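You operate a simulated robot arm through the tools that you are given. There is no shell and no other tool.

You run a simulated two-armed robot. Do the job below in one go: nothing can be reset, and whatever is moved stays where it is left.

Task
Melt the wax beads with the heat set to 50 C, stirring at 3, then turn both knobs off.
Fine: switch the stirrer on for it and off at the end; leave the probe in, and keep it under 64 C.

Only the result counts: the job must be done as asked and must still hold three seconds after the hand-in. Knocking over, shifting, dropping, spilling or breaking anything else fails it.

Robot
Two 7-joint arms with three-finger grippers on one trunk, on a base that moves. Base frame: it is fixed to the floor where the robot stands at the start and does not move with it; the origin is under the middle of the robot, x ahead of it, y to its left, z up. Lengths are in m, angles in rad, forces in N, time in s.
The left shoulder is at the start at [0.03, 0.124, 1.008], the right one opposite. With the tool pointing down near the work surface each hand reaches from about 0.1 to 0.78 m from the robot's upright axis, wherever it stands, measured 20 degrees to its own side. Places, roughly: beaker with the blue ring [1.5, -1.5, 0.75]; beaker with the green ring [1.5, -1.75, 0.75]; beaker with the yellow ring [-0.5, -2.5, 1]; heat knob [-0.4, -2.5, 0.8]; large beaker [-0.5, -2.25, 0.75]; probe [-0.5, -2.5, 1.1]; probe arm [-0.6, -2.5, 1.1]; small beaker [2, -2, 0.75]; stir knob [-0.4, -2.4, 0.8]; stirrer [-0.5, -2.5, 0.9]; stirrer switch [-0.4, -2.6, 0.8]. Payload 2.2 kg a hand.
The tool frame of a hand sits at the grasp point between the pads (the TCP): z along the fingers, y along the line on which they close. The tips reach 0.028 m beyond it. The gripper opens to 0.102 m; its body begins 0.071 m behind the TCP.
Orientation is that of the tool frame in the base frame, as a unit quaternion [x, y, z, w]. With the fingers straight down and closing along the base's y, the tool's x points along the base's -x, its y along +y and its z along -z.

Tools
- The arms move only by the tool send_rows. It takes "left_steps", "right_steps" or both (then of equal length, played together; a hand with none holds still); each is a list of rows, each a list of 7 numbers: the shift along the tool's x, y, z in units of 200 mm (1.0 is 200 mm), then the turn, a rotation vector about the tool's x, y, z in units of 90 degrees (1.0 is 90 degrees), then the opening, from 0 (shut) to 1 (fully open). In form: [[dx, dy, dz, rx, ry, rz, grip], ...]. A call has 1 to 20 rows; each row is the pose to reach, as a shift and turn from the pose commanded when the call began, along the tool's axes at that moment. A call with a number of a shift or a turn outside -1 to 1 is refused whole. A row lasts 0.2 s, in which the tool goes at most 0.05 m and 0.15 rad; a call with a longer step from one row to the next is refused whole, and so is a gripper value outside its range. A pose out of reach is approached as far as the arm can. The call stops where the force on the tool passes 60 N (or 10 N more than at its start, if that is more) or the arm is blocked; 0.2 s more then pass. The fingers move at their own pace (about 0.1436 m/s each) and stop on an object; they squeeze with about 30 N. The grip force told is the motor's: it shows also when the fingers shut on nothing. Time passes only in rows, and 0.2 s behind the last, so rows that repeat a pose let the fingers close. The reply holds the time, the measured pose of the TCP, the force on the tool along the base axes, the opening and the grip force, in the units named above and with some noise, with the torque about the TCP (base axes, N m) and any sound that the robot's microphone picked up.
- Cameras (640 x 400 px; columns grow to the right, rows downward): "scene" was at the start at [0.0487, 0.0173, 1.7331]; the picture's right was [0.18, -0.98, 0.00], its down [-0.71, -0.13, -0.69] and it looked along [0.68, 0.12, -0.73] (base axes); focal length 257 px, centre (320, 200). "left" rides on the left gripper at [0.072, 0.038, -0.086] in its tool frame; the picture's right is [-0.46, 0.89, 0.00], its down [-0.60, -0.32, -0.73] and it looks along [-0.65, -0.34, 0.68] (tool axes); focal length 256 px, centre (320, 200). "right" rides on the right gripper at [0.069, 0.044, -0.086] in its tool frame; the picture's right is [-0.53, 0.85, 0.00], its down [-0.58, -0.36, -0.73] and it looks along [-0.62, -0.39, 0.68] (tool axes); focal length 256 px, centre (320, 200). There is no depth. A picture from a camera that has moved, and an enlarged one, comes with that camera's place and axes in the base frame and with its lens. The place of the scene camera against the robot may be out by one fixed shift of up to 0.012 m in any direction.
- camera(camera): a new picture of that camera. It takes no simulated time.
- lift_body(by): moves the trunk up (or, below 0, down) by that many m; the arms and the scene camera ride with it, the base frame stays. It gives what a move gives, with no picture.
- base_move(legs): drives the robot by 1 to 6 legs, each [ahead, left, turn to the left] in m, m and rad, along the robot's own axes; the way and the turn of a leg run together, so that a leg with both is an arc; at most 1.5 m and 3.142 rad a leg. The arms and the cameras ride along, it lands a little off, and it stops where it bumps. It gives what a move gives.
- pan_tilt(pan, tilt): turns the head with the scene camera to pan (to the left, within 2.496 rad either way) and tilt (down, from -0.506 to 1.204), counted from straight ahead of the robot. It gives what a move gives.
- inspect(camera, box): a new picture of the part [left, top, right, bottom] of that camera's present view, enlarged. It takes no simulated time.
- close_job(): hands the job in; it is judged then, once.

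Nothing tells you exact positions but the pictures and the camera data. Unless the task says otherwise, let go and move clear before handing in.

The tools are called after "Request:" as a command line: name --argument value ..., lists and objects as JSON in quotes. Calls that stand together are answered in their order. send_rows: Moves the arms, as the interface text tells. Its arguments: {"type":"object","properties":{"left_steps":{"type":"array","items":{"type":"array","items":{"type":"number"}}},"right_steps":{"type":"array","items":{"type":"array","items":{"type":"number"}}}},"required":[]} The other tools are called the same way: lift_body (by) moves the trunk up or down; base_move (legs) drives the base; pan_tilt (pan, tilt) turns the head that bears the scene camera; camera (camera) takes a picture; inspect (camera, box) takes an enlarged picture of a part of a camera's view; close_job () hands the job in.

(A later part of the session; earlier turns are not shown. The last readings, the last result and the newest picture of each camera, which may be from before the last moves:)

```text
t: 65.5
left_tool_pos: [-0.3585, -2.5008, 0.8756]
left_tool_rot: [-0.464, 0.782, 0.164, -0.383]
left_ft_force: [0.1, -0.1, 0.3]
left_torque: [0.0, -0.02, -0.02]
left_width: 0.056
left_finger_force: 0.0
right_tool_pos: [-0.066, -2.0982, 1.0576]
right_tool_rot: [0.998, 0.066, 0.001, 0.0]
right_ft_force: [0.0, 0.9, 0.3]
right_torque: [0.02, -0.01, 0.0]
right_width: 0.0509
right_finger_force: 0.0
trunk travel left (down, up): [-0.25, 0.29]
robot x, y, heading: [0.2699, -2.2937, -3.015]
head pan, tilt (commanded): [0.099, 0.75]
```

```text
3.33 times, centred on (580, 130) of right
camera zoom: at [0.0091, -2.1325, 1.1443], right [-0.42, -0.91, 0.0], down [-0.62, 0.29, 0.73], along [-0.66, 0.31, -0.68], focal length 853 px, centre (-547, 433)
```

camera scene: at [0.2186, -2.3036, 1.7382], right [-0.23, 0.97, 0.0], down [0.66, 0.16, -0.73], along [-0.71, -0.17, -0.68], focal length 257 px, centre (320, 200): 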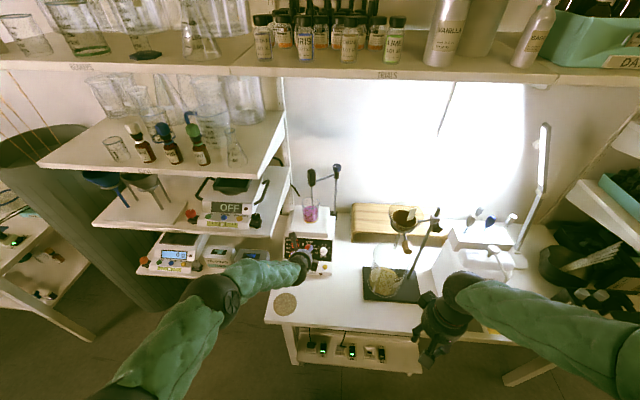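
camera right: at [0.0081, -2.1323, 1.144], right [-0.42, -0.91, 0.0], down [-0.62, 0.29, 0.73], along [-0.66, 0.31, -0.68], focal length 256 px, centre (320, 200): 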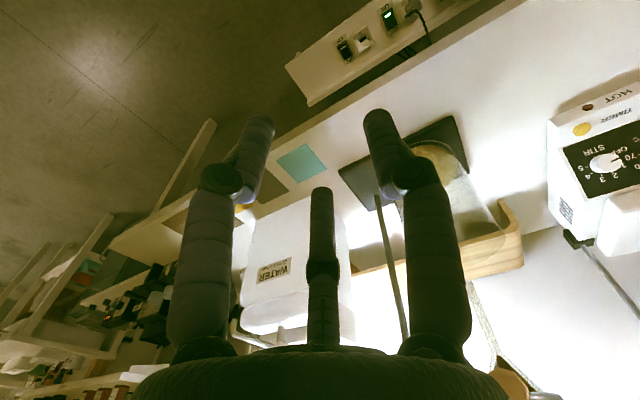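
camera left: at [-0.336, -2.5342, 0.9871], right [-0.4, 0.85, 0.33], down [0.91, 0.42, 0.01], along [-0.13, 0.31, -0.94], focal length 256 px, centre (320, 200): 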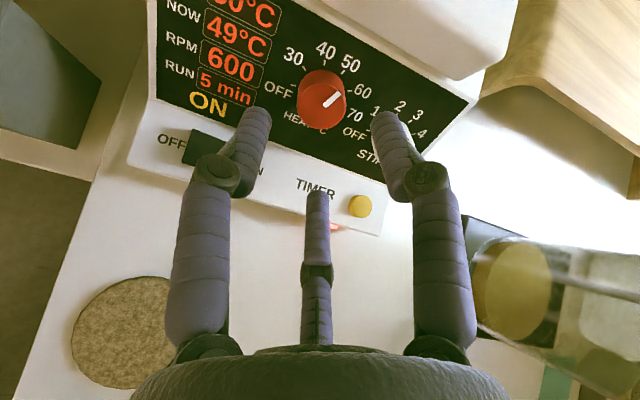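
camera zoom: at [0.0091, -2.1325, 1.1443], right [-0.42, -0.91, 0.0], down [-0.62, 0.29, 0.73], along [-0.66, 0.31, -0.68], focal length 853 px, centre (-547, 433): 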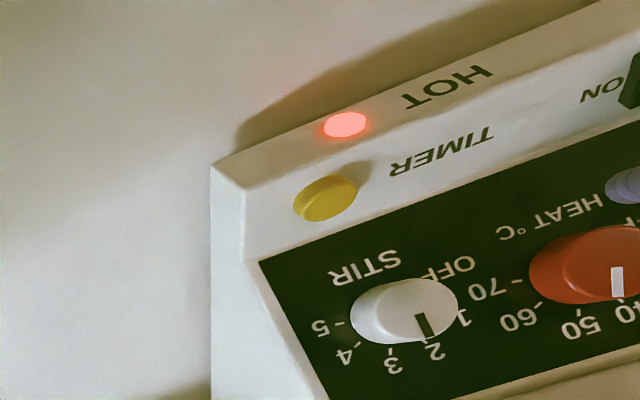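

The heat pointer sits right on 50, but the stir pointer is only about halfway between 2 and 3 although it reads 600 rpm. I'll go back to the stir knob and turn it a bit further so that it sits squarely on 3.

Request:
send_rows --left_steps '[[-0.0545, 0.0317, -0.0031, 0, 0, -0.0667, 0.5], [-0.109, 0.0634, -0.0062, 0, 0, -0.1333, 0.5], [-0.1635, 0.0951, -0.0093, 0, 0, -0.2, 0.5], [-0.218, 0.1268, -0.0124, 0, 0, -0.2667, 0.5], [-0.2725, 0.1585, -0.0155, 0, 0, -0.3333, 0.5], [-0.2725, 0.1585, -0.0155, 0, 0, -0.3333, 0.5]]'

Request:
inspect --camera "left" --box '[240, 20, 400, 160]'

Request:
inspect --camera "scene" --box '[265, 185, 345, 285]'

```text
t: 66.9
left_tool_pos: [-0.3593, -2.4385, 0.8753]
left_tool_rot: [0.652, -0.633, -0.258, 0.327]
left_ft_force: [-0.4, 0.2, -0.5]
left_torque: [0.0, 0.0, -0.02]
left_width: 0.0508
left_finger_force: 0.1
right_tool_pos: [-0.0662, -2.0976, 1.0583]
right_tool_rot: [0.998, 0.067, -0.001, 0.0]
right_ft_force: [-0.3, -0.1, 0.2]
right_torque: [-0.03, -0.03, 0.01]
right_width: 0.0513
right_finger_force: 0.0
trunk travel left (down, up): [-0.25, 0.29]
robot x, y, heading: [0.272, -2.2922, -3.012]
head pan, tilt (commanded): [0.099, 0.75]
```

```text
2.86 times, centred on (320, 90) of left
camera zoom: at [-0.3151, -2.5015, 0.9641], right [-0.61, 0.48, 0.63], down [0.72, 0.67, 0.19], along [-0.33, 0.57, -0.75], focal length 731 px, centre (320, 514)
```

zoom: 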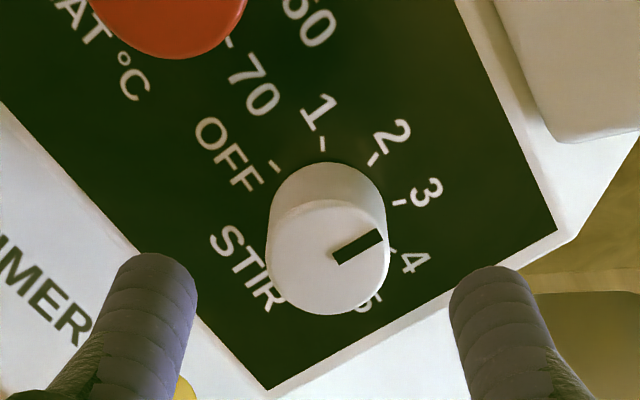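

```text
4.00 times, centred on (305, 235) of scene
camera zoom: at [0.2189, -2.3039, 1.7382], right [-0.23, 0.97, 0.0], down [0.66, 0.16, -0.73], along [-0.71, -0.17, -0.68], focal length 1027 px, centre (380, 60)
```

zoom: 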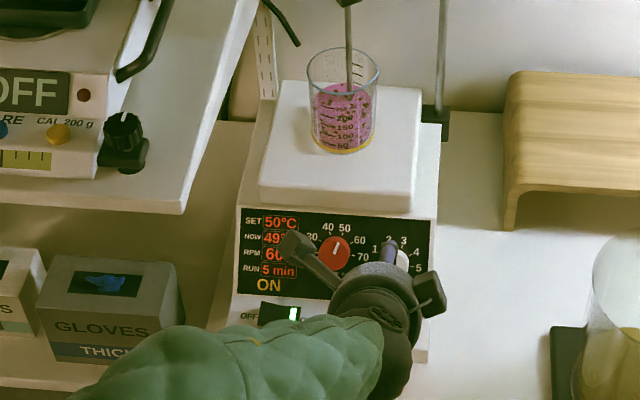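

The stir pointer reads about 85°, some 15° short of 3, and the knob's centre lies about 3.5 mm to the right of my hand axis. I'll shift onto it, grip, and look before turning.

Request:
send_rows --left_steps '[[-0.0177, 0, 0.1, 0, 0, 0, 0.5], [-0.0177, 0, 0.2, 0, 0, 0, 0.5], [-0.0177, 0, 0.28, 0, 0, 0, 0.5], [-0.0177, 0, 0.306, 0, 0, 0, 0.5], [-0.0177, 0, 0.306, 0, 0, 0, 0.3], [-0.0177, 0, 0.306, 0, 0, 0, 0.0], [-0.0177, 0, 0.306, 0, 0, 0, 0.0]]'

Request:
inspect --camera "left" --box '[240, 40, 400, 200]'

Request:
inspect --camera "scene" --box '[265, 185, 345, 285]'

```text
t: 68.5
left_tool_pos: [-0.4073, -2.4385, 0.8329]
left_tool_rot: [0.652, -0.634, -0.258, 0.327]
left_ft_force: [3.2, -4.1, -4.1]
left_torque: [-0.18, -0.1, 0.2]
left_width: 0.0291
left_finger_force: 29.7
right_tool_pos: [-0.0659, -2.0977, 1.0577]
right_tool_rot: [0.998, 0.066, -0.001, 0.0]
right_ft_force: [0.0, 0.5, -0.6]
right_torque: [0.03, -0.03, -0.01]
right_width: 0.0512
right_finger_force: 0.1
trunk travel left (down, up): [-0.25, 0.29]
robot x, y, heading: [0.2699, -2.2941, -3.011]
head pan, tilt (commanded): [0.099, 0.75]
```

```text
2.50 times, centred on (320, 120) of left
camera zoom: at [-0.3619, -2.5023, 0.9231], right [-0.61, 0.48, 0.63], down [0.72, 0.67, 0.19], along [-0.33, 0.57, -0.75], focal length 640 px, centre (320, 400)
```

zoom: 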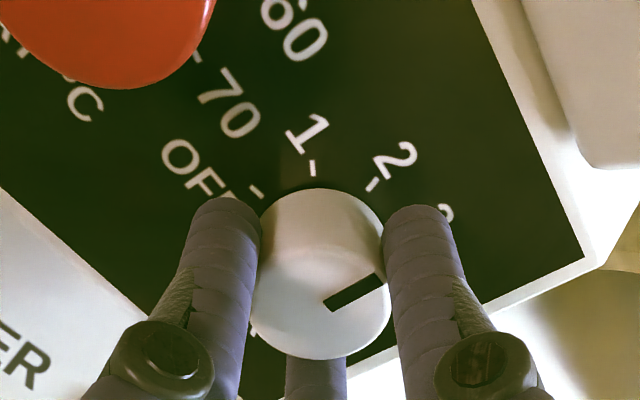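

```text
4.00 times, centred on (305, 235) of scene
camera zoom: at [0.2187, -2.3041, 1.7381], right [-0.23, 0.97, 0.0], down [0.66, 0.16, -0.73], along [-0.71, -0.17, -0.68], focal length 1027 px, centre (380, 60)
```

zoom: 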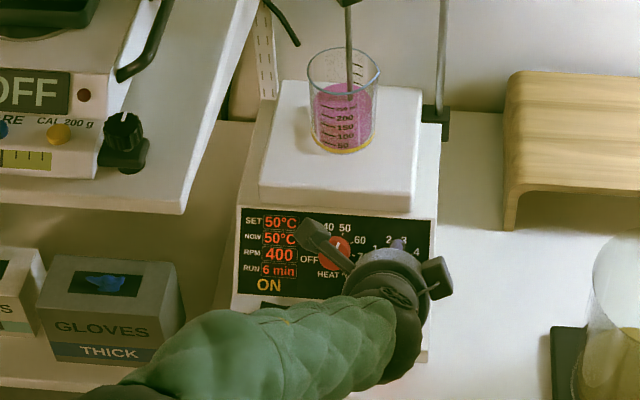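

The grip nudged the knob back to 400 rpm, which confirms it was on the edge; NOW is 50 °C. I'll turn it clockwise about 22° to sit on 3.

Request:
send_rows --left_steps '[[0, 0, 0, 0, 0, 0.08, 0], [0, 0, 0, 0, 0, 0.16, 0], [0, 0, 0, 0, 0, 0.24, 0]]'

Request:
inspect --camera "left" --box '[240, 40, 400, 200]'

Request:
inspect --camera "scene" --box '[265, 185, 345, 285]'

Request:
inspect --camera "scene" --box '[295, 185, 325, 225]'

```text
t: 69.3
left_tool_pos: [-0.406, -2.4394, 0.833]
left_tool_rot: [-0.521, 0.745, 0.191, -0.369]
left_ft_force: [4.4, -2.4, -6.7]
left_torque: [-0.37, -0.62, 0.54]
left_width: 0.0294
left_finger_force: 45.5
right_tool_pos: [-0.0667, -2.0979, 1.058]
right_tool_rot: [0.998, 0.066, 0.0, 0.0]
right_ft_force: [0.0, -0.5, 0.3]
right_torque: [0.0, 0.0, -0.04]
right_width: 0.051
right_finger_force: 0.0
trunk travel left (down, up): [-0.25, 0.29]
robot x, y, heading: [0.2703, -2.2932, -3.007]
head pan, tilt (commanded): [0.099, 0.75]
```

```text
2.50 times, centred on (320, 120) of left
camera zoom: at [-0.3787, -2.4828, 0.9396], right [-0.48, 0.77, 0.43], down [0.86, 0.51, 0.05], along [-0.18, 0.4, -0.9], focal length 640 px, centre (320, 400)
```

zoom: 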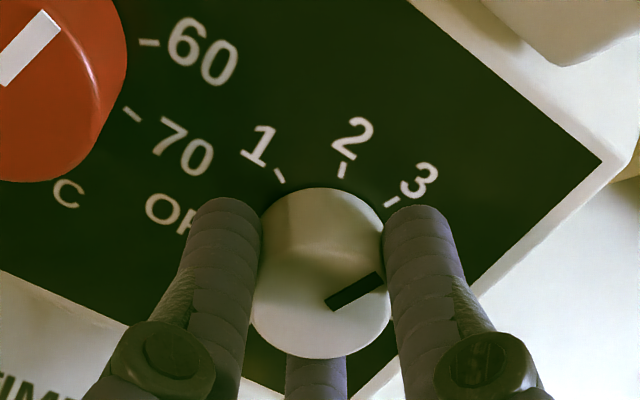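

```text
4.00 times, centred on (305, 235) of scene
camera zoom: at [0.2183, -2.304, 1.7381], right [-0.23, 0.97, 0.0], down [0.66, 0.16, -0.73], along [-0.71, -0.17, -0.68], focal length 1027 px, centre (380, 60)
```

zoom: 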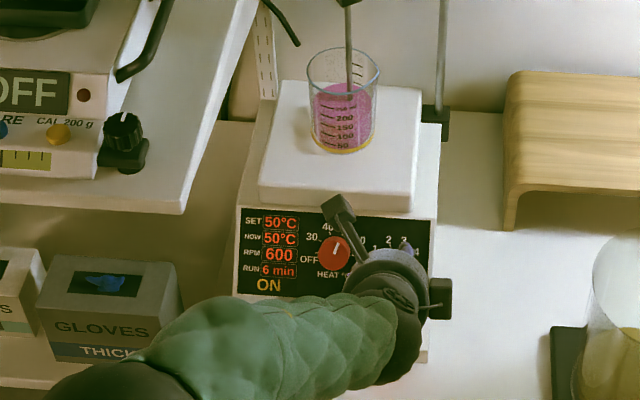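

```text
10.00 times, centred on (310, 205) of scene
camera zoom: at [0.2183, -2.304, 1.7381], right [-0.23, 0.97, 0.0], down [0.66, 0.16, -0.73], along [-0.71, -0.17, -0.68], focal length 2568 px, centre (420, 150)
```

zoom: 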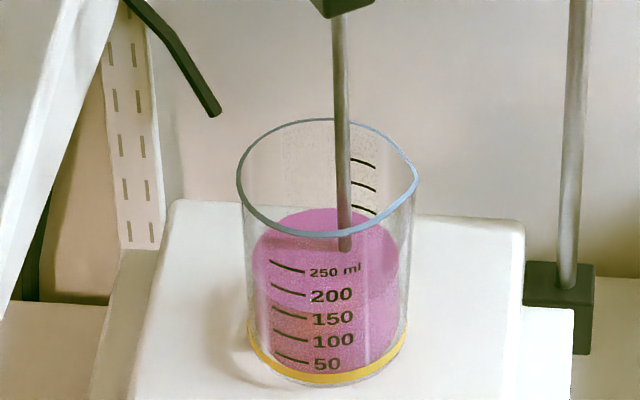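

The beads have vanished from the pink liquid at 50 °C and RPM is back to 600 with the pointer now on 3. I'll release the knob, back off and verify both pointers, letting it run a while longer at these settings.

Request:
send_rows --left_steps '[[0, 0, 0, 0, 0, 0, 0.5], [0, 0, 0, 0, 0, 0, 0.5], [0, 0, -0.1, 0, 0, 0, 0.5], [0, 0, -0.2, 0, 0, 0, 0.5], [0, 0, -0.3, 0, 0, 0, 0.5], [0, 0, -0.3, 0, 0, 0, 0.5]]'

Request:
inspect --camera "left" --box '[240, 20, 400, 180]'

Request:
inspect --camera "scene" --box '[265, 185, 345, 285]'

Request:
inspect --camera "right" --box '[520, 70, 640, 190]'

```text
t: 70.7
left_tool_pos: [-0.3621, -2.4335, 0.8714]
left_tool_rot: [-0.521, 0.745, 0.193, -0.369]
left_ft_force: [-0.4, 1.0, 0.3]
left_torque: [-0.01, 0.0, 0.03]
left_width: 0.0509
left_finger_force: 0.1
right_tool_pos: [-0.066, -2.0977, 1.0572]
right_tool_rot: [0.998, 0.067, 0.001, 0.0]
right_ft_force: [-0.5, 1.3, 0.2]
right_torque: [0.0, 0.02, 0.02]
right_width: 0.0511
right_finger_force: 0.1
trunk travel left (down, up): [-0.25, 0.29]
robot x, y, heading: [0.2682, -2.2863, -3.007]
head pan, tilt (commanded): [0.099, 0.75]
```

```text
2.50 times, centred on (320, 100) of left
camera zoom: at [-0.3339, -2.4766, 0.9781], right [-0.48, 0.77, 0.43], down [0.86, 0.51, 0.05], along [-0.18, 0.4, -0.9], focal length 640 px, centre (320, 450)
```

zoom: 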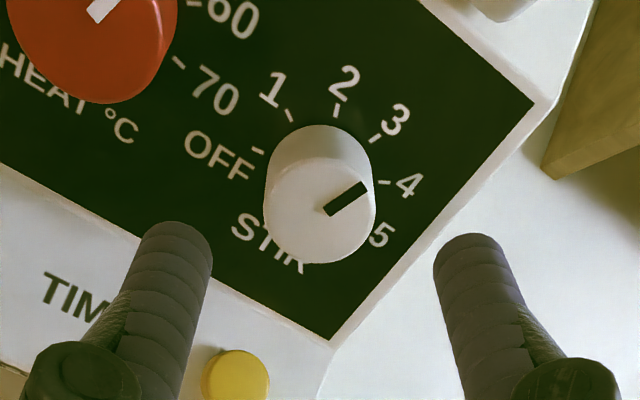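

```text
4.00 times, centred on (305, 235) of scene
camera zoom: at [0.218, -2.3036, 1.7381], right [-0.23, 0.97, 0.0], down [0.66, 0.16, -0.73], along [-0.71, -0.17, -0.68], focal length 1027 px, centre (380, 60)
```

zoom: 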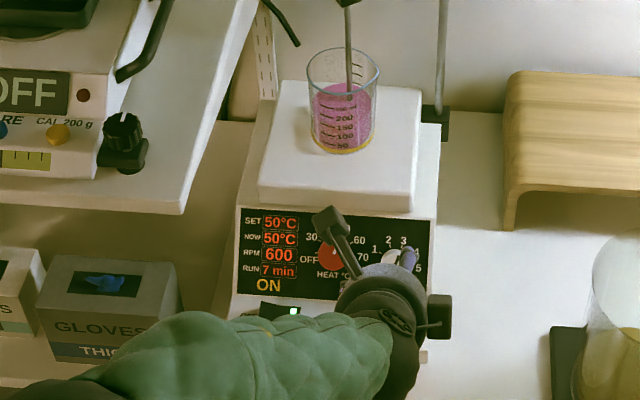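

```text
3.33 times, centred on (580, 130) of right
camera zoom: at [0.0087, -2.1327, 1.1441], right [-0.42, -0.91, 0.0], down [-0.62, 0.29, 0.73], along [-0.66, 0.31, -0.68], focal length 853 px, centre (-547, 433)
```

zoom: 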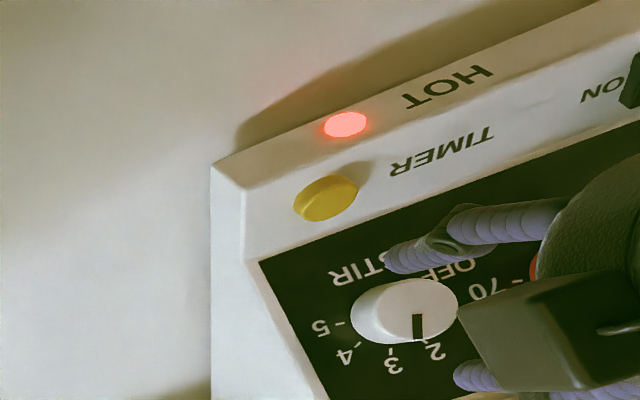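

Both pointers now sit on 50 and 3, and the panel reads 50 / 50 °C, 600 rpm, 7 min. I'll move back over the heat knob and let it run a few more seconds while I check that the wax stays melted.

Request:
send_rows --left_steps '[[0.0613, -0.0243, -0.0005, 0, 0, 0, 0.52], [0.1226, -0.0486, -0.001, 0, 0, 0, 0.52], [0.184, -0.0729, -0.0015, 0, 0, 0, 0.52], [0.2453, -0.0972, -0.002, 0, 0, 0, 0.52], [0.3066, -0.1215, -0.0025, 0, 0, 0, 0.52], [0.3066, -0.1215, -0.0025, 0, 0, 0, 0.52], [0.3066, -0.1215, -0.0025, 0, 0, 0, 0.52], [0.3066, -0.1215, -0.0025, 0, 0, 0, 0.52], [0.3066, -0.1215, -0.0025, 0, 0, 0, 0.52], [0.3066, -0.1215, -0.0025, 0, 0, 0, 0.52], [0.3066, -0.1215, -0.0025, 0, 0, 0, 0.52], [0.3066, -0.1215, -0.0025, 0, 0, 0, 0.52], [0.3066, -0.1215, -0.0025, 0, 0, 0, 0.52], [0.3066, -0.1215, -0.0025, 0, 0, 0, 0.52], [0.3066, -0.1215, -0.0025, 0, 0, 0, 0.52], [0.3066, -0.1215, -0.0025, 0, 0, 0, 0.52]]'

Request:
camera --camera "left"

Request:
inspect --camera "left" --box '[240, 20, 400, 180]'

Request:
inspect --camera "scene" --box '[265, 185, 345, 285]'

Request:
inspect --camera "scene" --box '[295, 185, 325, 225]'

```text
t: 74.1
left_tool_pos: [-0.358, -2.5022, 0.8768]
left_tool_rot: [-0.52, 0.745, 0.192, -0.371]
left_ft_force: [0.0, 0.0, -0.2]
left_torque: [-0.02, -0.03, -0.01]
left_width: 0.0528
left_finger_force: 0.1
right_tool_pos: [-0.0663, -2.0973, 1.0574]
right_tool_rot: [0.998, 0.067, -0.001, 0.0]
right_ft_force: [0.7, -0.2, 0.7]
right_torque: [0.0, 0.05, -0.02]
right_width: 0.0511
right_finger_force: 0.0
trunk travel left (down, up): [-0.25, 0.29]
robot x, y, heading: [0.2689, -2.2913, -3.004]
head pan, tilt (commanded): [0.099, 0.75]
```

```text
taken
camera left: at [-0.3294, -2.5447, 0.9834], right [-0.48, 0.77, 0.43], down [0.86, 0.51, 0.05], along [-0.18, 0.4, -0.9], focal length 256 px, centre (320, 200)
```

left: 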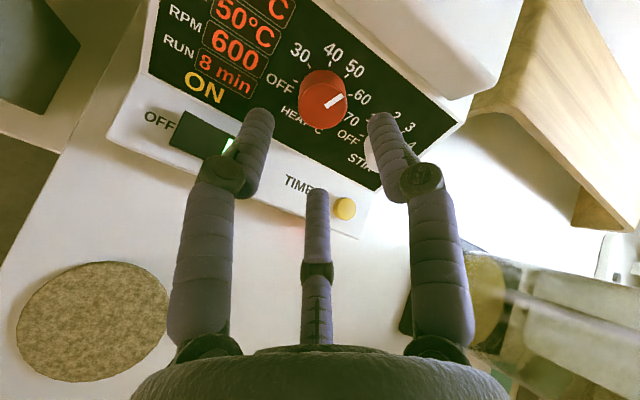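

```text
2.50 times, centred on (320, 100) of left
camera zoom: at [-0.3294, -2.5447, 0.9834], right [-0.48, 0.77, 0.43], down [0.86, 0.51, 0.05], along [-0.18, 0.4, -0.9], focal length 640 px, centre (320, 450)
```

zoom: 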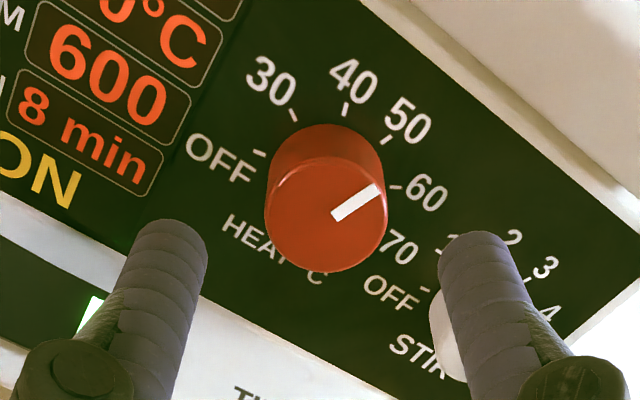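

```text
4.00 times, centred on (305, 235) of scene
camera zoom: at [0.2187, -2.3036, 1.7382], right [-0.23, 0.97, 0.0], down [0.66, 0.16, -0.73], along [-0.71, -0.17, -0.68], focal length 1027 px, centre (380, 60)
```

zoom: 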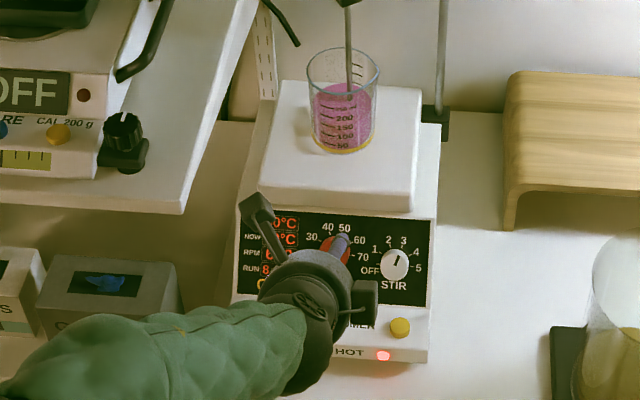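

```text
10.00 times, centred on (310, 205) of scene
camera zoom: at [0.2187, -2.3036, 1.7382], right [-0.23, 0.97, 0.0], down [0.66, 0.16, -0.73], along [-0.71, -0.17, -0.68], focal length 2568 px, centre (420, 150)
```

zoom: 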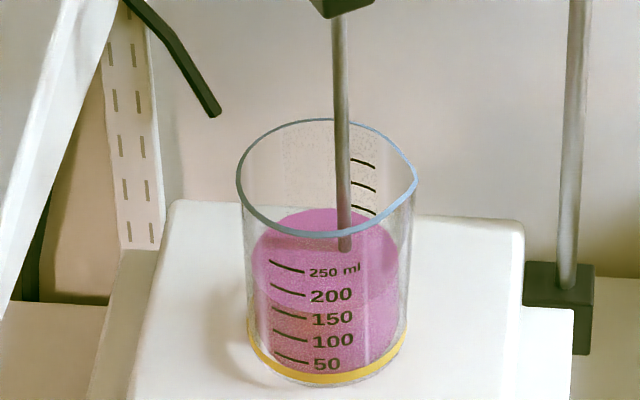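

The liquid stays uniformly pink with no beads, at 50 °C and 600 rpm after 8 min. After a couple more seconds at these settings I'll close on the heat knob to turn it off.

Request:
send_rows --left_steps '[[0, 0, 0, 0, 0, 0, 0.52], [0, 0, 0, 0, 0, 0, 0.52], [0, 0, 0, 0, 0, 0, 0.52], [0, 0, 0, 0, 0, 0, 0.52], [0, 0, 0, 0, 0, 0, 0.52], [0, 0, 0, 0, 0, 0, 0.52], [0, 0, 0, 0, 0, 0, 0.52], [0, 0, 0, 0, 0, 0, 0.52], [-0.0065, 0.009, 0.1, 0, 0, 0, 0.52], [-0.0065, 0.009, 0.2, 0, 0, 0, 0.52], [-0.0065, 0.009, 0.27, 0, 0, 0, 0.52], [-0.0065, 0.009, 0.29, 0, 0, 0, 0.52], [-0.0065, 0.009, 0.29, 0, 0, 0, 0.35], [-0.0065, 0.009, 0.29, 0, 0, 0, 0.0], [-0.0065, 0.009, 0.29, 0, 0, 0, 0.0]]'

Request:
camera --camera "left"

Request:
inspect --camera "scene" --box '[265, 185, 345, 285]'

```text
t: 77.3
left_tool_pos: [-0.4009, -2.5062, 0.8413]
left_tool_rot: [-0.521, 0.744, 0.192, -0.372]
left_ft_force: [3.4, -12.4, -1.9]
left_torque: [-0.54, -0.01, 0.67]
left_width: 0.0324
left_finger_force: 44.4
right_tool_pos: [-0.0663, -2.0999, 1.0569]
right_tool_rot: [0.998, 0.067, 0.0, -0.001]
right_ft_force: [0.3, -0.1, 0.7]
right_torque: [0.02, 0.02, 0.02]
right_width: 0.0511
right_finger_force: 0.0
trunk travel left (down, up): [-0.25, 0.29]
robot x, y, heading: [0.2715, -2.2922, -3.008]
head pan, tilt (commanded): [0.099, 0.75]
```

```text
taken
camera left: at [-0.3725, -2.5487, 0.9465], right [-0.48, 0.76, 0.43], down [0.86, 0.51, 0.05], along [-0.18, 0.4, -0.9], focal length 256 px, centre (320, 200)
```

left: 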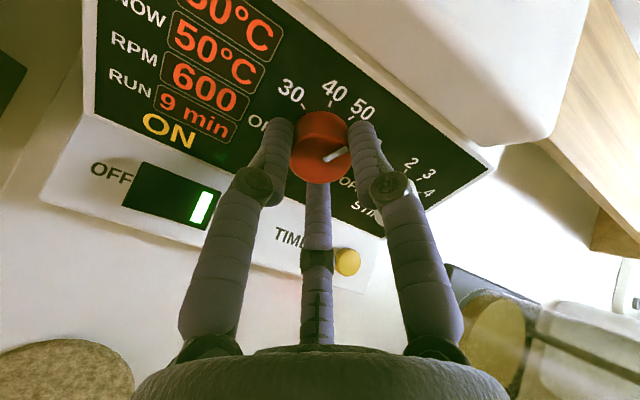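

```text
4.00 times, centred on (305, 235) of scene
camera zoom: at [0.219, -2.3053, 1.7382], right [-0.23, 0.97, 0.0], down [0.66, 0.16, -0.73], along [-0.71, -0.17, -0.68], focal length 1027 px, centre (380, 60)
```

zoom: 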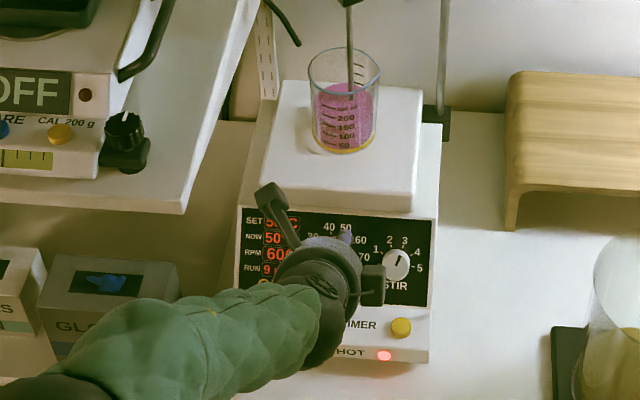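

The heat knob is gripped with SET still at 50. I'll turn it counter-clockwise 90° now.

Request:
send_rows --left_steps '[[0, 0, 0, 0, 0, -0.0909, 0], [0, 0, 0, 0, 0, -0.1818, 0], [0, 0, 0, 0, 0, -0.2727, 0], [0, 0, 0, 0, 0, -0.3636, 0], [0, 0, 0, 0, 0, -0.4545, 0], [0, 0, 0, 0, 0, -0.5454, 0], [0, 0, 0, 0, 0, -0.6363, 0], [0, 0, 0, 0, 0, -0.7272, 0], [0, 0, 0, 0, 0, -0.8181, 0], [0, 0, 0, 0, 0, -0.909, 0], [0, 0, 0, 0, 0, -1.0, 0]]'

Request:
inspect --camera "left" --box '[220, 20, 420, 200]'

Request:
inspect --camera "scene" --box '[265, 185, 345, 285]'

```text
t: 79.7
left_tool_pos: [-0.4006, -2.5067, 0.8402]
left_tool_rot: [0.896, -0.155, -0.397, 0.125]
left_ft_force: [13.1, -23.6, -7.5]
left_torque: [-0.1, -0.27, 0.14]
left_width: 0.0322
left_finger_force: 45.0
right_tool_pos: [-0.0655, -2.1, 1.0595]
right_tool_rot: [0.998, 0.066, 0.0, 0.0]
right_ft_force: [-0.7, -0.7, 0.8]
right_torque: [0.04, 0.01, -0.02]
right_width: 0.051
right_finger_force: 0.2
trunk travel left (down, up): [-0.25, 0.29]
robot x, y, heading: [0.2693, -2.2928, -3.01]
head pan, tilt (commanded): [0.099, 0.75]
```

```text
2.22 times, centred on (320, 110) of left
camera zoom: at [-0.2966, -2.5589, 0.86], right [-0.45, -0.64, 0.62], down [0.22, 0.59, 0.77], along [-0.86, 0.49, -0.13], focal length 569 px, centre (320, 400)
```

zoom: 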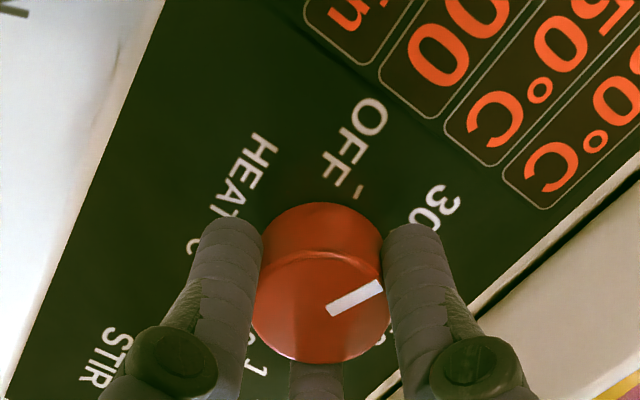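

```text
4.00 times, centred on (305, 235) of scene
camera zoom: at [0.2195, -2.3068, 1.7382], right [-0.23, 0.97, 0.0], down [0.66, 0.16, -0.73], along [-0.71, -0.17, -0.68], focal length 1027 px, centre (380, 60)
```

zoom: 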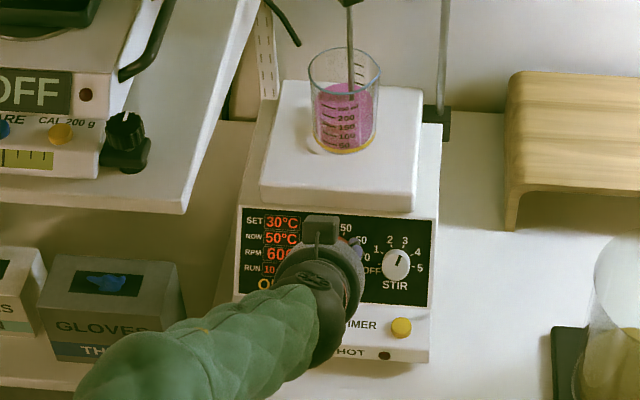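

SET has come down to 30 °C. I'll turn the rest of the way to OFF, easing the hand about 2.5 mm left to relieve the sideways load.

Request:
send_rows --left_steps '[[0.003, 0.0055, 0, 0, 0, -0.085, 0], [0.006, 0.011, 0, 0, 0, -0.17, 0], [0.006, 0.011, 0, 0, 0, -0.255, 0], [0.006, 0.011, 0, 0, 0, -0.34, 0], [0.006, 0.011, 0, 0, 0, -0.42, 0]]'

Request:
inspect --camera "left" --box '[220, 20, 420, 200]'

Request:
inspect --camera "scene" --box '[265, 185, 345, 285]'

```text
t: 80.9
left_tool_pos: [-0.3997, -2.5063, 0.8401]
left_tool_rot: [0.898, 0.141, -0.416, -0.011]
left_ft_force: [10.7, -11.3, -9.0]
left_torque: [-0.48, -0.31, -0.13]
left_width: 0.0325
left_finger_force: 45.3
right_tool_pos: [-0.0653, -2.0981, 1.058]
right_tool_rot: [0.998, 0.067, 0.0, 0.0]
right_ft_force: [0.5, 0.1, 0.0]
right_torque: [-0.02, -0.01, 0.02]
right_width: 0.051
right_finger_force: 0.0
trunk travel left (down, up): [-0.25, 0.29]
robot x, y, heading: [0.2708, -2.2864, -3.007]
head pan, tilt (commanded): [0.099, 0.75]
```

```text
2.22 times, centred on (320, 110) of left
camera zoom: at [-0.2821, -2.5147, 0.8365], right [-0.07, -0.97, 0.23], down [0.1, 0.22, 0.97], along [-0.99, 0.09, 0.08], focal length 569 px, centre (320, 400)
```

zoom: 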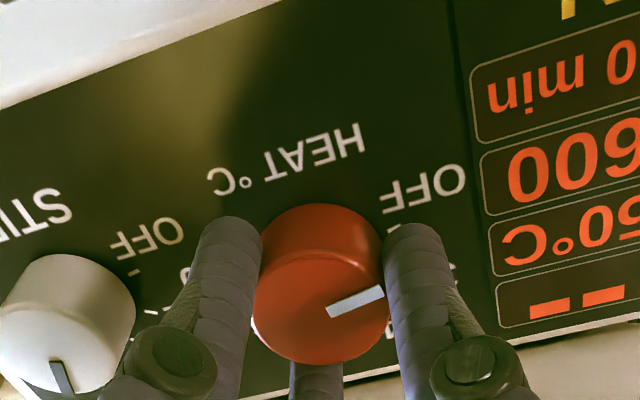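

```text
4.00 times, centred on (305, 235) of scene
camera zoom: at [0.2189, -2.3052, 1.7382], right [-0.23, 0.97, 0.0], down [0.66, 0.16, -0.73], along [-0.71, -0.17, -0.68], focal length 1027 px, centre (380, 60)
```

zoom: 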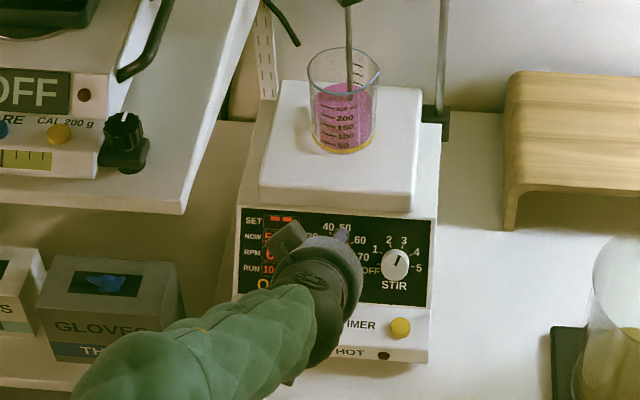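

SET shows "--", so the heat is off, though by my reading the pointer is about 7° short of the OFF mark. I'll turn 9° more, then release and back off.

Request:
send_rows --left_steps '[[0, 0, 0, 0, 0, -0.05, 0], [0, 0, 0, 0, 0, -0.1, 0], [0, 0, 0, 0, 0, -0.1, 0]]'

Request:
send_rows --left_steps '[[0, 0, 0, 0, 0, 0, 0.5], [0, 0, 0, 0, 0, 0, 0.5], [0, 0, -0.1, 0, 0, 0, 0.5], [0, 0, -0.2, 0, 0, 0, 0.5], [0, 0, -0.3, 0, 0, 0, 0.5]]'

Request:
inspect --camera "left" --box '[220, 20, 420, 180]'

Request:
inspect --camera "scene" --box '[265, 185, 345, 285]'

Request:
inspect --camera "right" --box '[520, 70, 640, 190]'

```text
t: 81.7
left_tool_pos: [-0.4012, -2.5055, 0.8398]
left_tool_rot: [0.885, 0.211, -0.414, -0.043]
left_ft_force: [5.2, -5.5, -11.6]
left_torque: [-0.46, -0.21, -0.33]
left_width: 0.0321
left_finger_force: 44.9
right_tool_pos: [-0.0673, -2.0979, 1.0582]
right_tool_rot: [0.998, 0.066, 0.0, 0.0]
right_ft_force: [0.0, -0.5, -0.5]
right_torque: [0.0, 0.0, -0.01]
right_width: 0.051
right_finger_force: 0.0
trunk travel left (down, up): [-0.25, 0.29]
robot x, y, heading: [0.2686, -2.291, -3.008]
head pan, tilt (commanded): [0.099, 0.75]
```

```text
t: 82.9
left_tool_pos: [-0.3562, -2.5003, 0.8822]
left_tool_rot: [0.884, 0.211, -0.415, -0.042]
left_ft_force: [0.1, 0.1, -0.1]
left_torque: [0.02, 0.0, 0.02]
left_width: 0.0511
left_finger_force: 0.1
right_tool_pos: [-0.0647, -2.0972, 1.0583]
right_tool_rot: [0.998, 0.066, 0.0, 0.0]
right_ft_force: [1.1, 0.2, -0.3]
right_torque: [0.03, 0.04, -0.02]
right_width: 0.051
right_finger_force: 0.1
trunk travel left (down, up): [-0.25, 0.29]
robot x, y, heading: [0.2668, -2.2927, -3.006]
head pan, tilt (commanded): [0.099, 0.75]
```

```text
2.50 times, centred on (320, 100) of left
camera zoom: at [-0.2376, -2.4958, 0.8772], right [0.03, -0.99, 0.11], down [0.1, 0.11, 0.99], along [-0.99, -0.02, 0.1], focal length 640 px, centre (320, 450)
```

zoom: 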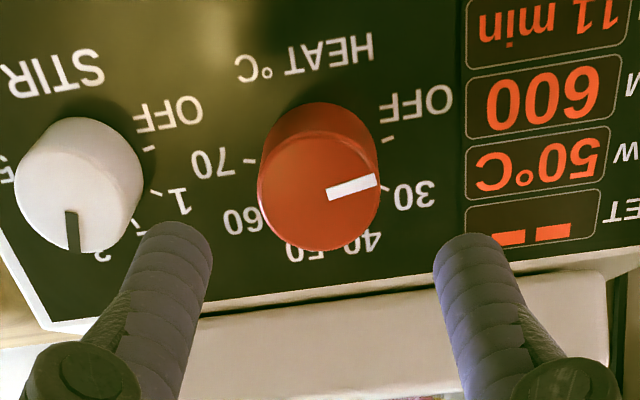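

```text
4.00 times, centred on (305, 235) of scene
camera zoom: at [0.2196, -2.3035, 1.7382], right [-0.23, 0.97, 0.0], down [0.66, 0.16, -0.73], along [-0.71, -0.17, -0.68], focal length 1027 px, centre (380, 60)
```

zoom: 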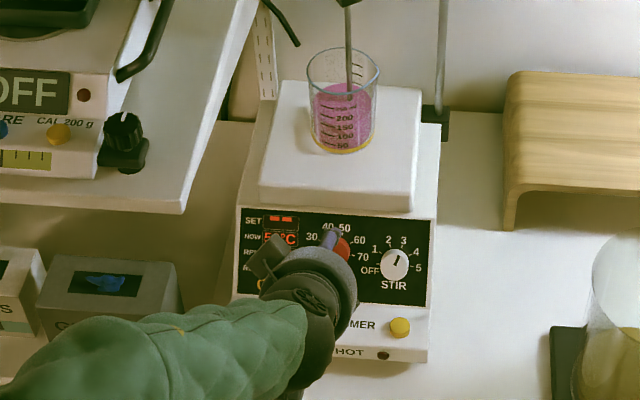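

```text
3.33 times, centred on (580, 130) of right
camera zoom: at [0.0098, -2.1326, 1.1444], right [-0.42, -0.91, 0.0], down [-0.62, 0.29, 0.73], along [-0.66, 0.31, -0.68], focal length 853 px, centre (-547, 433)
```

zoom: 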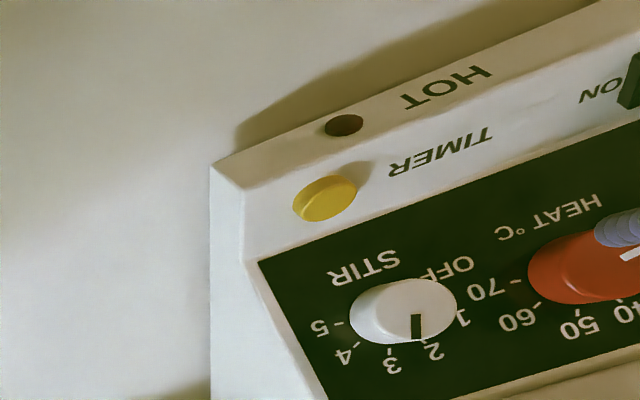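

The heat pointer is on OFF with SET at "--", and NOW reads 50 °C. Next I'll move over the stir knob, rolling the wrist back so that it can turn it down.

Request:
send_rows --left_steps '[[0.0134, -0.0273, 0, 0, 0, 0.0909, 0.5], [0.0267, -0.0546, 0, 0, 0, 0.1818, 0.5], [0.0401, -0.082, 0, 0, 0, 0.2727, 0.5], [0.0535, -0.1093, 0, 0, 0, 0.3636, 0.5], [0.0668, -0.1366, 0, 0, 0, 0.4545, 0.5], [0.0802, -0.1639, 0, 0, 0, 0.5454, 0.5], [0.0935, -0.1912, 0, 0, 0, 0.6363, 0.5], [0.1069, -0.2185, 0, 0, 0, 0.7272, 0.5], [0.1203, -0.2459, 0, 0, 0, 0.8181, 0.5], [0.1336, -0.2732, 0, 0, 0, 0.909, 0.5], [0.147, -0.3005, 0, 0, 0, 1.0, 0.5]]'

Request:
send_rows --left_steps '[[0, 0, 0, 0, 0, 0.08, 0.5], [0, 0, 0, 0, 0, 0.16, 0.5], [0, 0, 0, 0, 0, 0.24, 0.5], [0, 0, 0, 0, 0, 0.3, 0.5], [0, 0, 0, 0, 0, 0.3, 0.5]]'

Request:
inspect --camera "left" --box '[240, 20, 400, 160]'

Request:
inspect --camera "scene" --box '[265, 185, 345, 285]'

```text
t: 85.3
left_tool_pos: [-0.3589, -2.4323, 0.8745]
left_tool_rot: [0.774, -0.476, -0.324, 0.264]
left_ft_force: [0.1, 0.0, 0.5]
left_torque: [0.02, 0.01, 0.02]
left_width: 0.051
left_finger_force: 0.0
right_tool_pos: [-0.0658, -2.0983, 1.0577]
right_tool_rot: [0.998, 0.066, 0.0, 0.0]
right_ft_force: [-1.2, 0.2, -0.3]
right_torque: [0.01, -0.01, -0.01]
right_width: 0.0513
right_finger_force: 0.1
trunk travel left (down, up): [-0.25, 0.29]
robot x, y, heading: [0.2693, -2.2912, -3.011]
head pan, tilt (commanded): [0.099, 0.75]
```

```text
t: 86.5
left_tool_pos: [-0.3588, -2.4339, 0.8744]
left_tool_rot: [-0.641, 0.644, 0.252, -0.332]
left_ft_force: [0.4, 0.5, 0.0]
left_torque: [0.02, 0.05, 0.02]
left_width: 0.0512
left_finger_force: 0.1
right_tool_pos: [-0.0661, -2.0984, 1.0574]
right_tool_rot: [0.998, 0.066, 0.0, 0.0]
right_ft_force: [0.0, 0.5, -0.1]
right_torque: [0.0, 0.04, 0.03]
right_width: 0.0508
right_finger_force: 0.0
trunk travel left (down, up): [-0.25, 0.29]
robot x, y, heading: [0.2701, -2.2928, -3.012]
head pan, tilt (commanded): [0.099, 0.75]
```

```text
2.86 times, centred on (320, 90) of left
camera zoom: at [-0.3161, -2.4947, 0.9658], right [-0.6, 0.51, 0.62], down [0.73, 0.66, 0.18], along [-0.32, 0.56, -0.77], focal length 731 px, centre (320, 514)
```

zoom: 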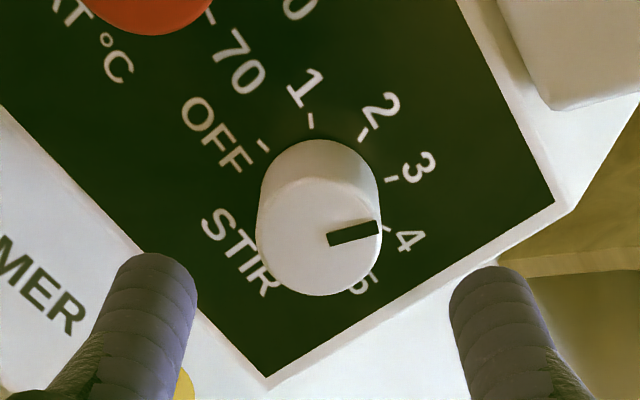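

```text
4.00 times, centred on (305, 235) of scene
camera zoom: at [0.2187, -2.3036, 1.7382], right [-0.23, 0.97, 0.0], down [0.66, 0.16, -0.73], along [-0.71, -0.17, -0.68], focal length 1027 px, centre (380, 60)
```

zoom: 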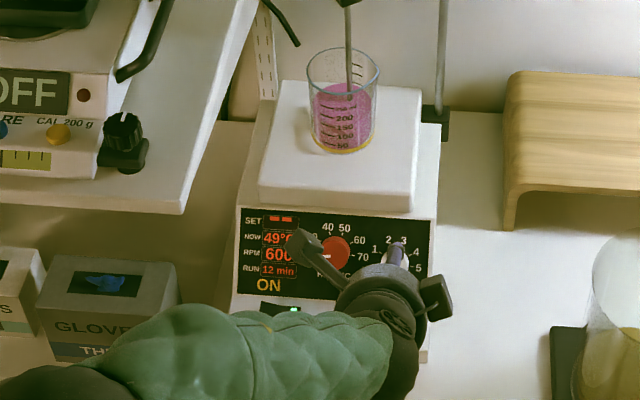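

The stir knob is centred and its pointer sits on 3 (about 71°). I'll move in and grip it.

Request:
send_rows --left_steps '[[0, 0, 0.1, 0, 0, 0, 0.5], [0, 0, 0.2, 0, 0, 0, 0.5], [0, 0, 0.28, 0, 0, 0, 0.5], [0, 0, 0.312, 0, 0, 0, 0.5], [0, 0, 0.312, 0, 0, 0, 0.3], [0, 0, 0.312, 0, 0, 0, 0.0], [0, 0, 0.312, 0, 0, 0, 0.0]]'

Request:
send_rows --left_steps '[[0, 0, 0, 0, 0, -0.0909, 0], [0, 0, 0, 0, 0, -0.1818, 0], [0, 0, 0, 0, 0, -0.2727, 0], [0, 0, 0, 0, 0, -0.3636, 0], [0, 0, 0, 0, 0, -0.4545, 0], [0, 0, 0, 0, 0, -0.5454, 0], [0, 0, 0, 0, 0, -0.6363, 0], [0, 0, 0, 0, 0, -0.7272, 0], [0, 0, 0, 0, 0, -0.8181, 0], [0, 0, 0, 0, 0, -0.909, 0], [0, 0, 0, 0, 0, -1.0, 0]]'

Request:
inspect --camera "left" --box '[220, 20, 420, 200]'

Request:
inspect --camera "scene" --box '[265, 185, 345, 285]'

```text
t: 88.1
left_tool_pos: [-0.4078, -2.4377, 0.8347]
left_tool_rot: [-0.642, 0.644, 0.253, -0.332]
left_ft_force: [-1.0, -2.8, -0.6]
left_torque: [-0.16, 0.1, 0.16]
left_width: 0.0307
left_finger_force: 29.7
right_tool_pos: [-0.0653, -2.0984, 1.0587]
right_tool_rot: [0.998, 0.067, 0.0, 0.001]
right_ft_force: [0.2, 0.0, 1.2]
right_torque: [-0.02, 0.02, 0.03]
right_width: 0.0509
right_finger_force: 0.1
trunk travel left (down, up): [-0.25, 0.29]
robot x, y, heading: [0.2668, -2.2911, -3.011]
head pan, tilt (commanded): [0.099, 0.75]
```

```text
t: 90.5
left_tool_pos: [-0.4059, -2.4396, 0.8332]
left_tool_rot: [0.909, 0.0, -0.413, 0.055]
left_ft_force: [3.8, -2.0, -3.8]
left_torque: [0.01, 0.42, -0.1]
left_width: 0.0293
left_finger_force: 45.0
right_tool_pos: [-0.0656, -2.0971, 1.058]
right_tool_rot: [0.998, 0.066, 0.0, 0.001]
right_ft_force: [-0.2, 0.4, -0.1]
right_torque: [-0.01, -0.05, -0.02]
right_width: 0.0509
right_finger_force: 0.0
trunk travel left (down, up): [-0.25, 0.29]
robot x, y, heading: [0.2745, -2.2928, -3.006]
head pan, tilt (commanded): [0.099, 0.75]
```

```text
2.22 times, centred on (320, 110) of left
camera zoom: at [-0.2916, -2.472, 0.8387], right [-0.27, -0.86, 0.44], down [0.14, 0.42, 0.9], along [-0.95, 0.3, 0.01], focal length 569 px, centre (320, 400)
```

zoom: 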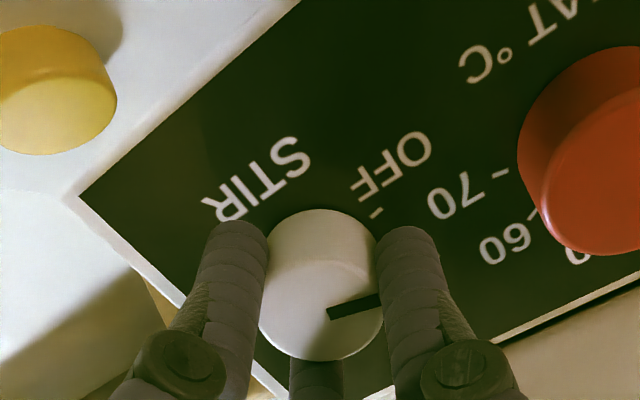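

```text
4.00 times, centred on (305, 235) of scene
camera zoom: at [0.219, -2.304, 1.7382], right [-0.23, 0.97, 0.0], down [0.66, 0.16, -0.73], along [-0.71, -0.17, -0.68], focal length 1027 px, centre (380, 60)
```

zoom: 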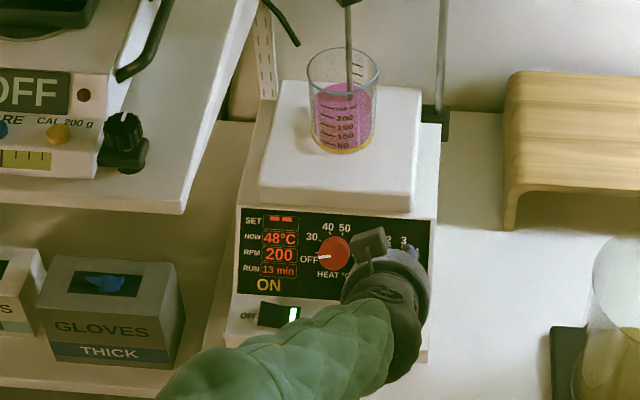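

RPM is down to 200 and the heat pointer is clearly on OFF. I'll turn the remaining 32° to OFF.

Request:
send_rows --left_steps '[[0, 0, 0, 0, 0, -0.09, 0], [0, 0, 0, 0, 0, -0.18, 0], [0, 0, 0, 0, 0, -0.27, 0], [0, 0, 0, 0, 0, -0.35, 0], [0, 0, 0, 0, 0, -0.35, 0]]'

Request:
inspect --camera "left" --box '[220, 20, 420, 200]'

Request:
inspect --camera "scene" --box '[265, 185, 345, 285]'

```text
t: 91.7
left_tool_pos: [-0.4051, -2.4388, 0.8327]
left_tool_rot: [0.875, 0.245, -0.412, -0.059]
left_ft_force: [8.9, 2.0, 2.7]
left_torque: [-0.36, 0.09, -0.33]
left_width: 0.0294
left_finger_force: 44.6
right_tool_pos: [-0.066, -2.0978, 1.0584]
right_tool_rot: [0.998, 0.067, 0.0, 0.0]
right_ft_force: [0.0, -0.6, -1.0]
right_torque: [-0.03, 0.01, 0.0]
right_width: 0.0512
right_finger_force: 0.0
trunk travel left (down, up): [-0.25, 0.29]
robot x, y, heading: [0.2733, -2.2899, -3.013]
head pan, tilt (commanded): [0.099, 0.75]
```

```text
2.22 times, centred on (320, 110) of left
camera zoom: at [-0.2875, -2.4295, 0.8269], right [0.09, -0.99, 0.05], down [0.1, 0.06, 0.99], along [-0.99, -0.08, 0.11], focal length 569 px, centre (320, 400)
```

zoom: 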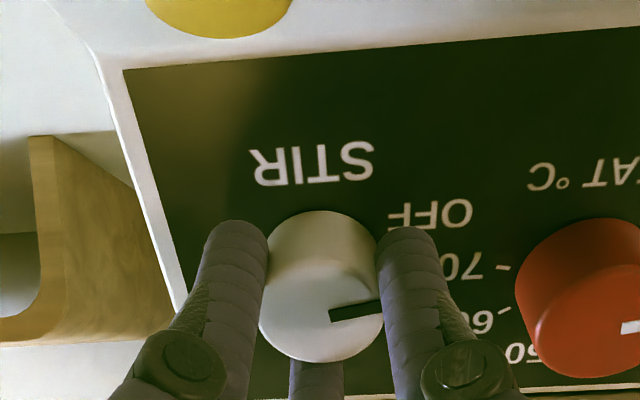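

```text
4.00 times, centred on (305, 235) of scene
camera zoom: at [0.2201, -2.3032, 1.7383], right [-0.23, 0.97, 0.0], down [0.66, 0.16, -0.73], along [-0.71, -0.17, -0.68], focal length 1027 px, centre (380, 60)
```

zoom: 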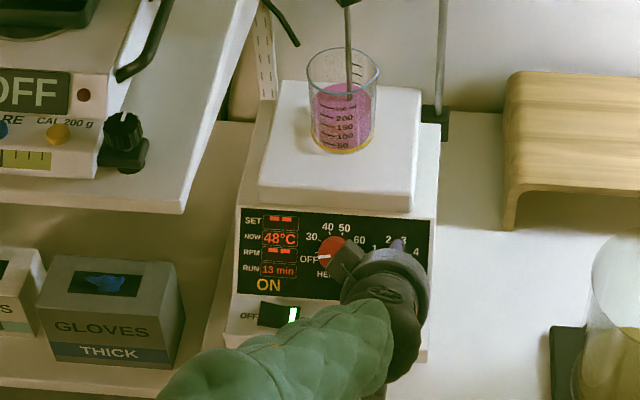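

RPM now shows "--" too, with the pointer on OFF. I'll release, back off, and check both knobs.

Request:
send_rows --left_steps '[[0, 0, 0, 0, 0, 0, 0.5], [0, 0, 0, 0, 0, 0, 0.5], [0, 0, -0.1, 0, 0, 0, 0.5], [0, 0, -0.2, 0, 0, 0, 0.5], [0, 0, -0.3, 0, 0, 0, 0.5], [0, 0, -0.4, 0, 0, 0, 0.5]]'

Request:
camera --camera "left"

Request:
inspect --camera "left" --box '[230, 20, 470, 180]'

Request:
inspect --camera "scene" --box '[265, 185, 345, 285]'

```text
t: 93.1
left_tool_pos: [-0.3448, -2.4319, 0.8862]
left_tool_rot: [0.875, 0.245, -0.414, -0.059]
left_ft_force: [-0.4, 0.1, -0.5]
left_torque: [0.03, 0.02, 0.01]
left_width: 0.051
left_finger_force: 0.1
right_tool_pos: [-0.065, -2.0977, 1.0571]
right_tool_rot: [0.998, 0.066, 0.001, -0.001]
right_ft_force: [0.7, -1.0, -0.8]
right_torque: [0.01, 0.02, 0.02]
right_width: 0.0511
right_finger_force: 0.1
trunk travel left (down, up): [-0.25, 0.29]
robot x, y, heading: [0.2688, -2.293, -3.007]
head pan, tilt (commanded): [0.099, 0.75]
```

```text
taken
camera left: at [-0.227, -2.4213, 0.8802], right [0.09, -0.99, 0.05], down [0.1, 0.06, 0.99], along [-0.99, -0.08, 0.11], focal length 256 px, centre (320, 200)
```

left: 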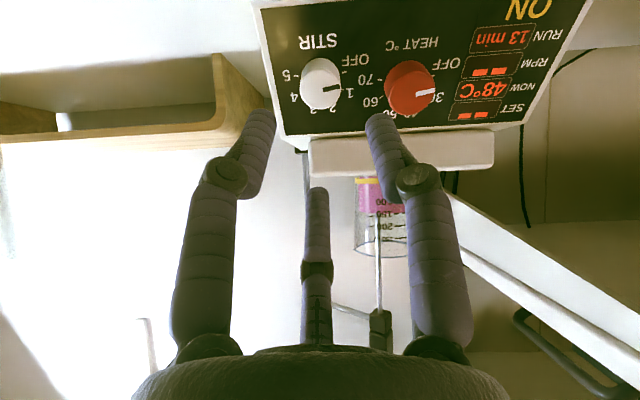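

```text
2.50 times, centred on (350, 100) of left
camera zoom: at [-0.227, -2.4213, 0.8802], right [0.09, -0.99, 0.05], down [0.1, 0.06, 0.99], along [-0.99, -0.08, 0.11], focal length 640 px, centre (245, 450)
```

zoom: 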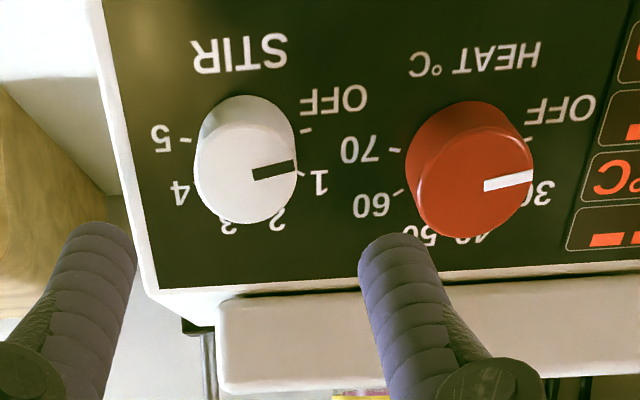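

```text
4.00 times, centred on (305, 235) of scene
camera zoom: at [0.2194, -2.3035, 1.7382], right [-0.23, 0.97, 0.0], down [0.66, 0.16, -0.73], along [-0.71, -0.17, -0.68], focal length 1027 px, centre (380, 60)
```

zoom: 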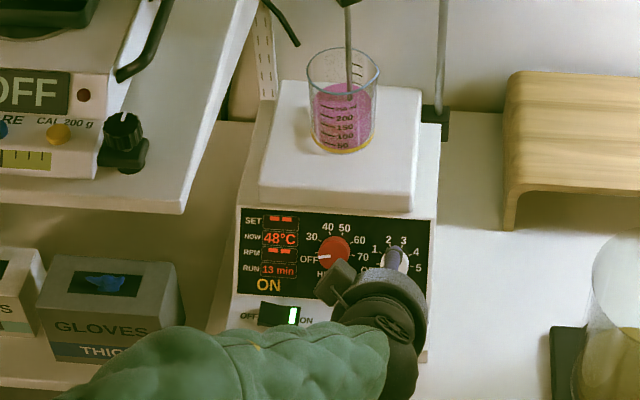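

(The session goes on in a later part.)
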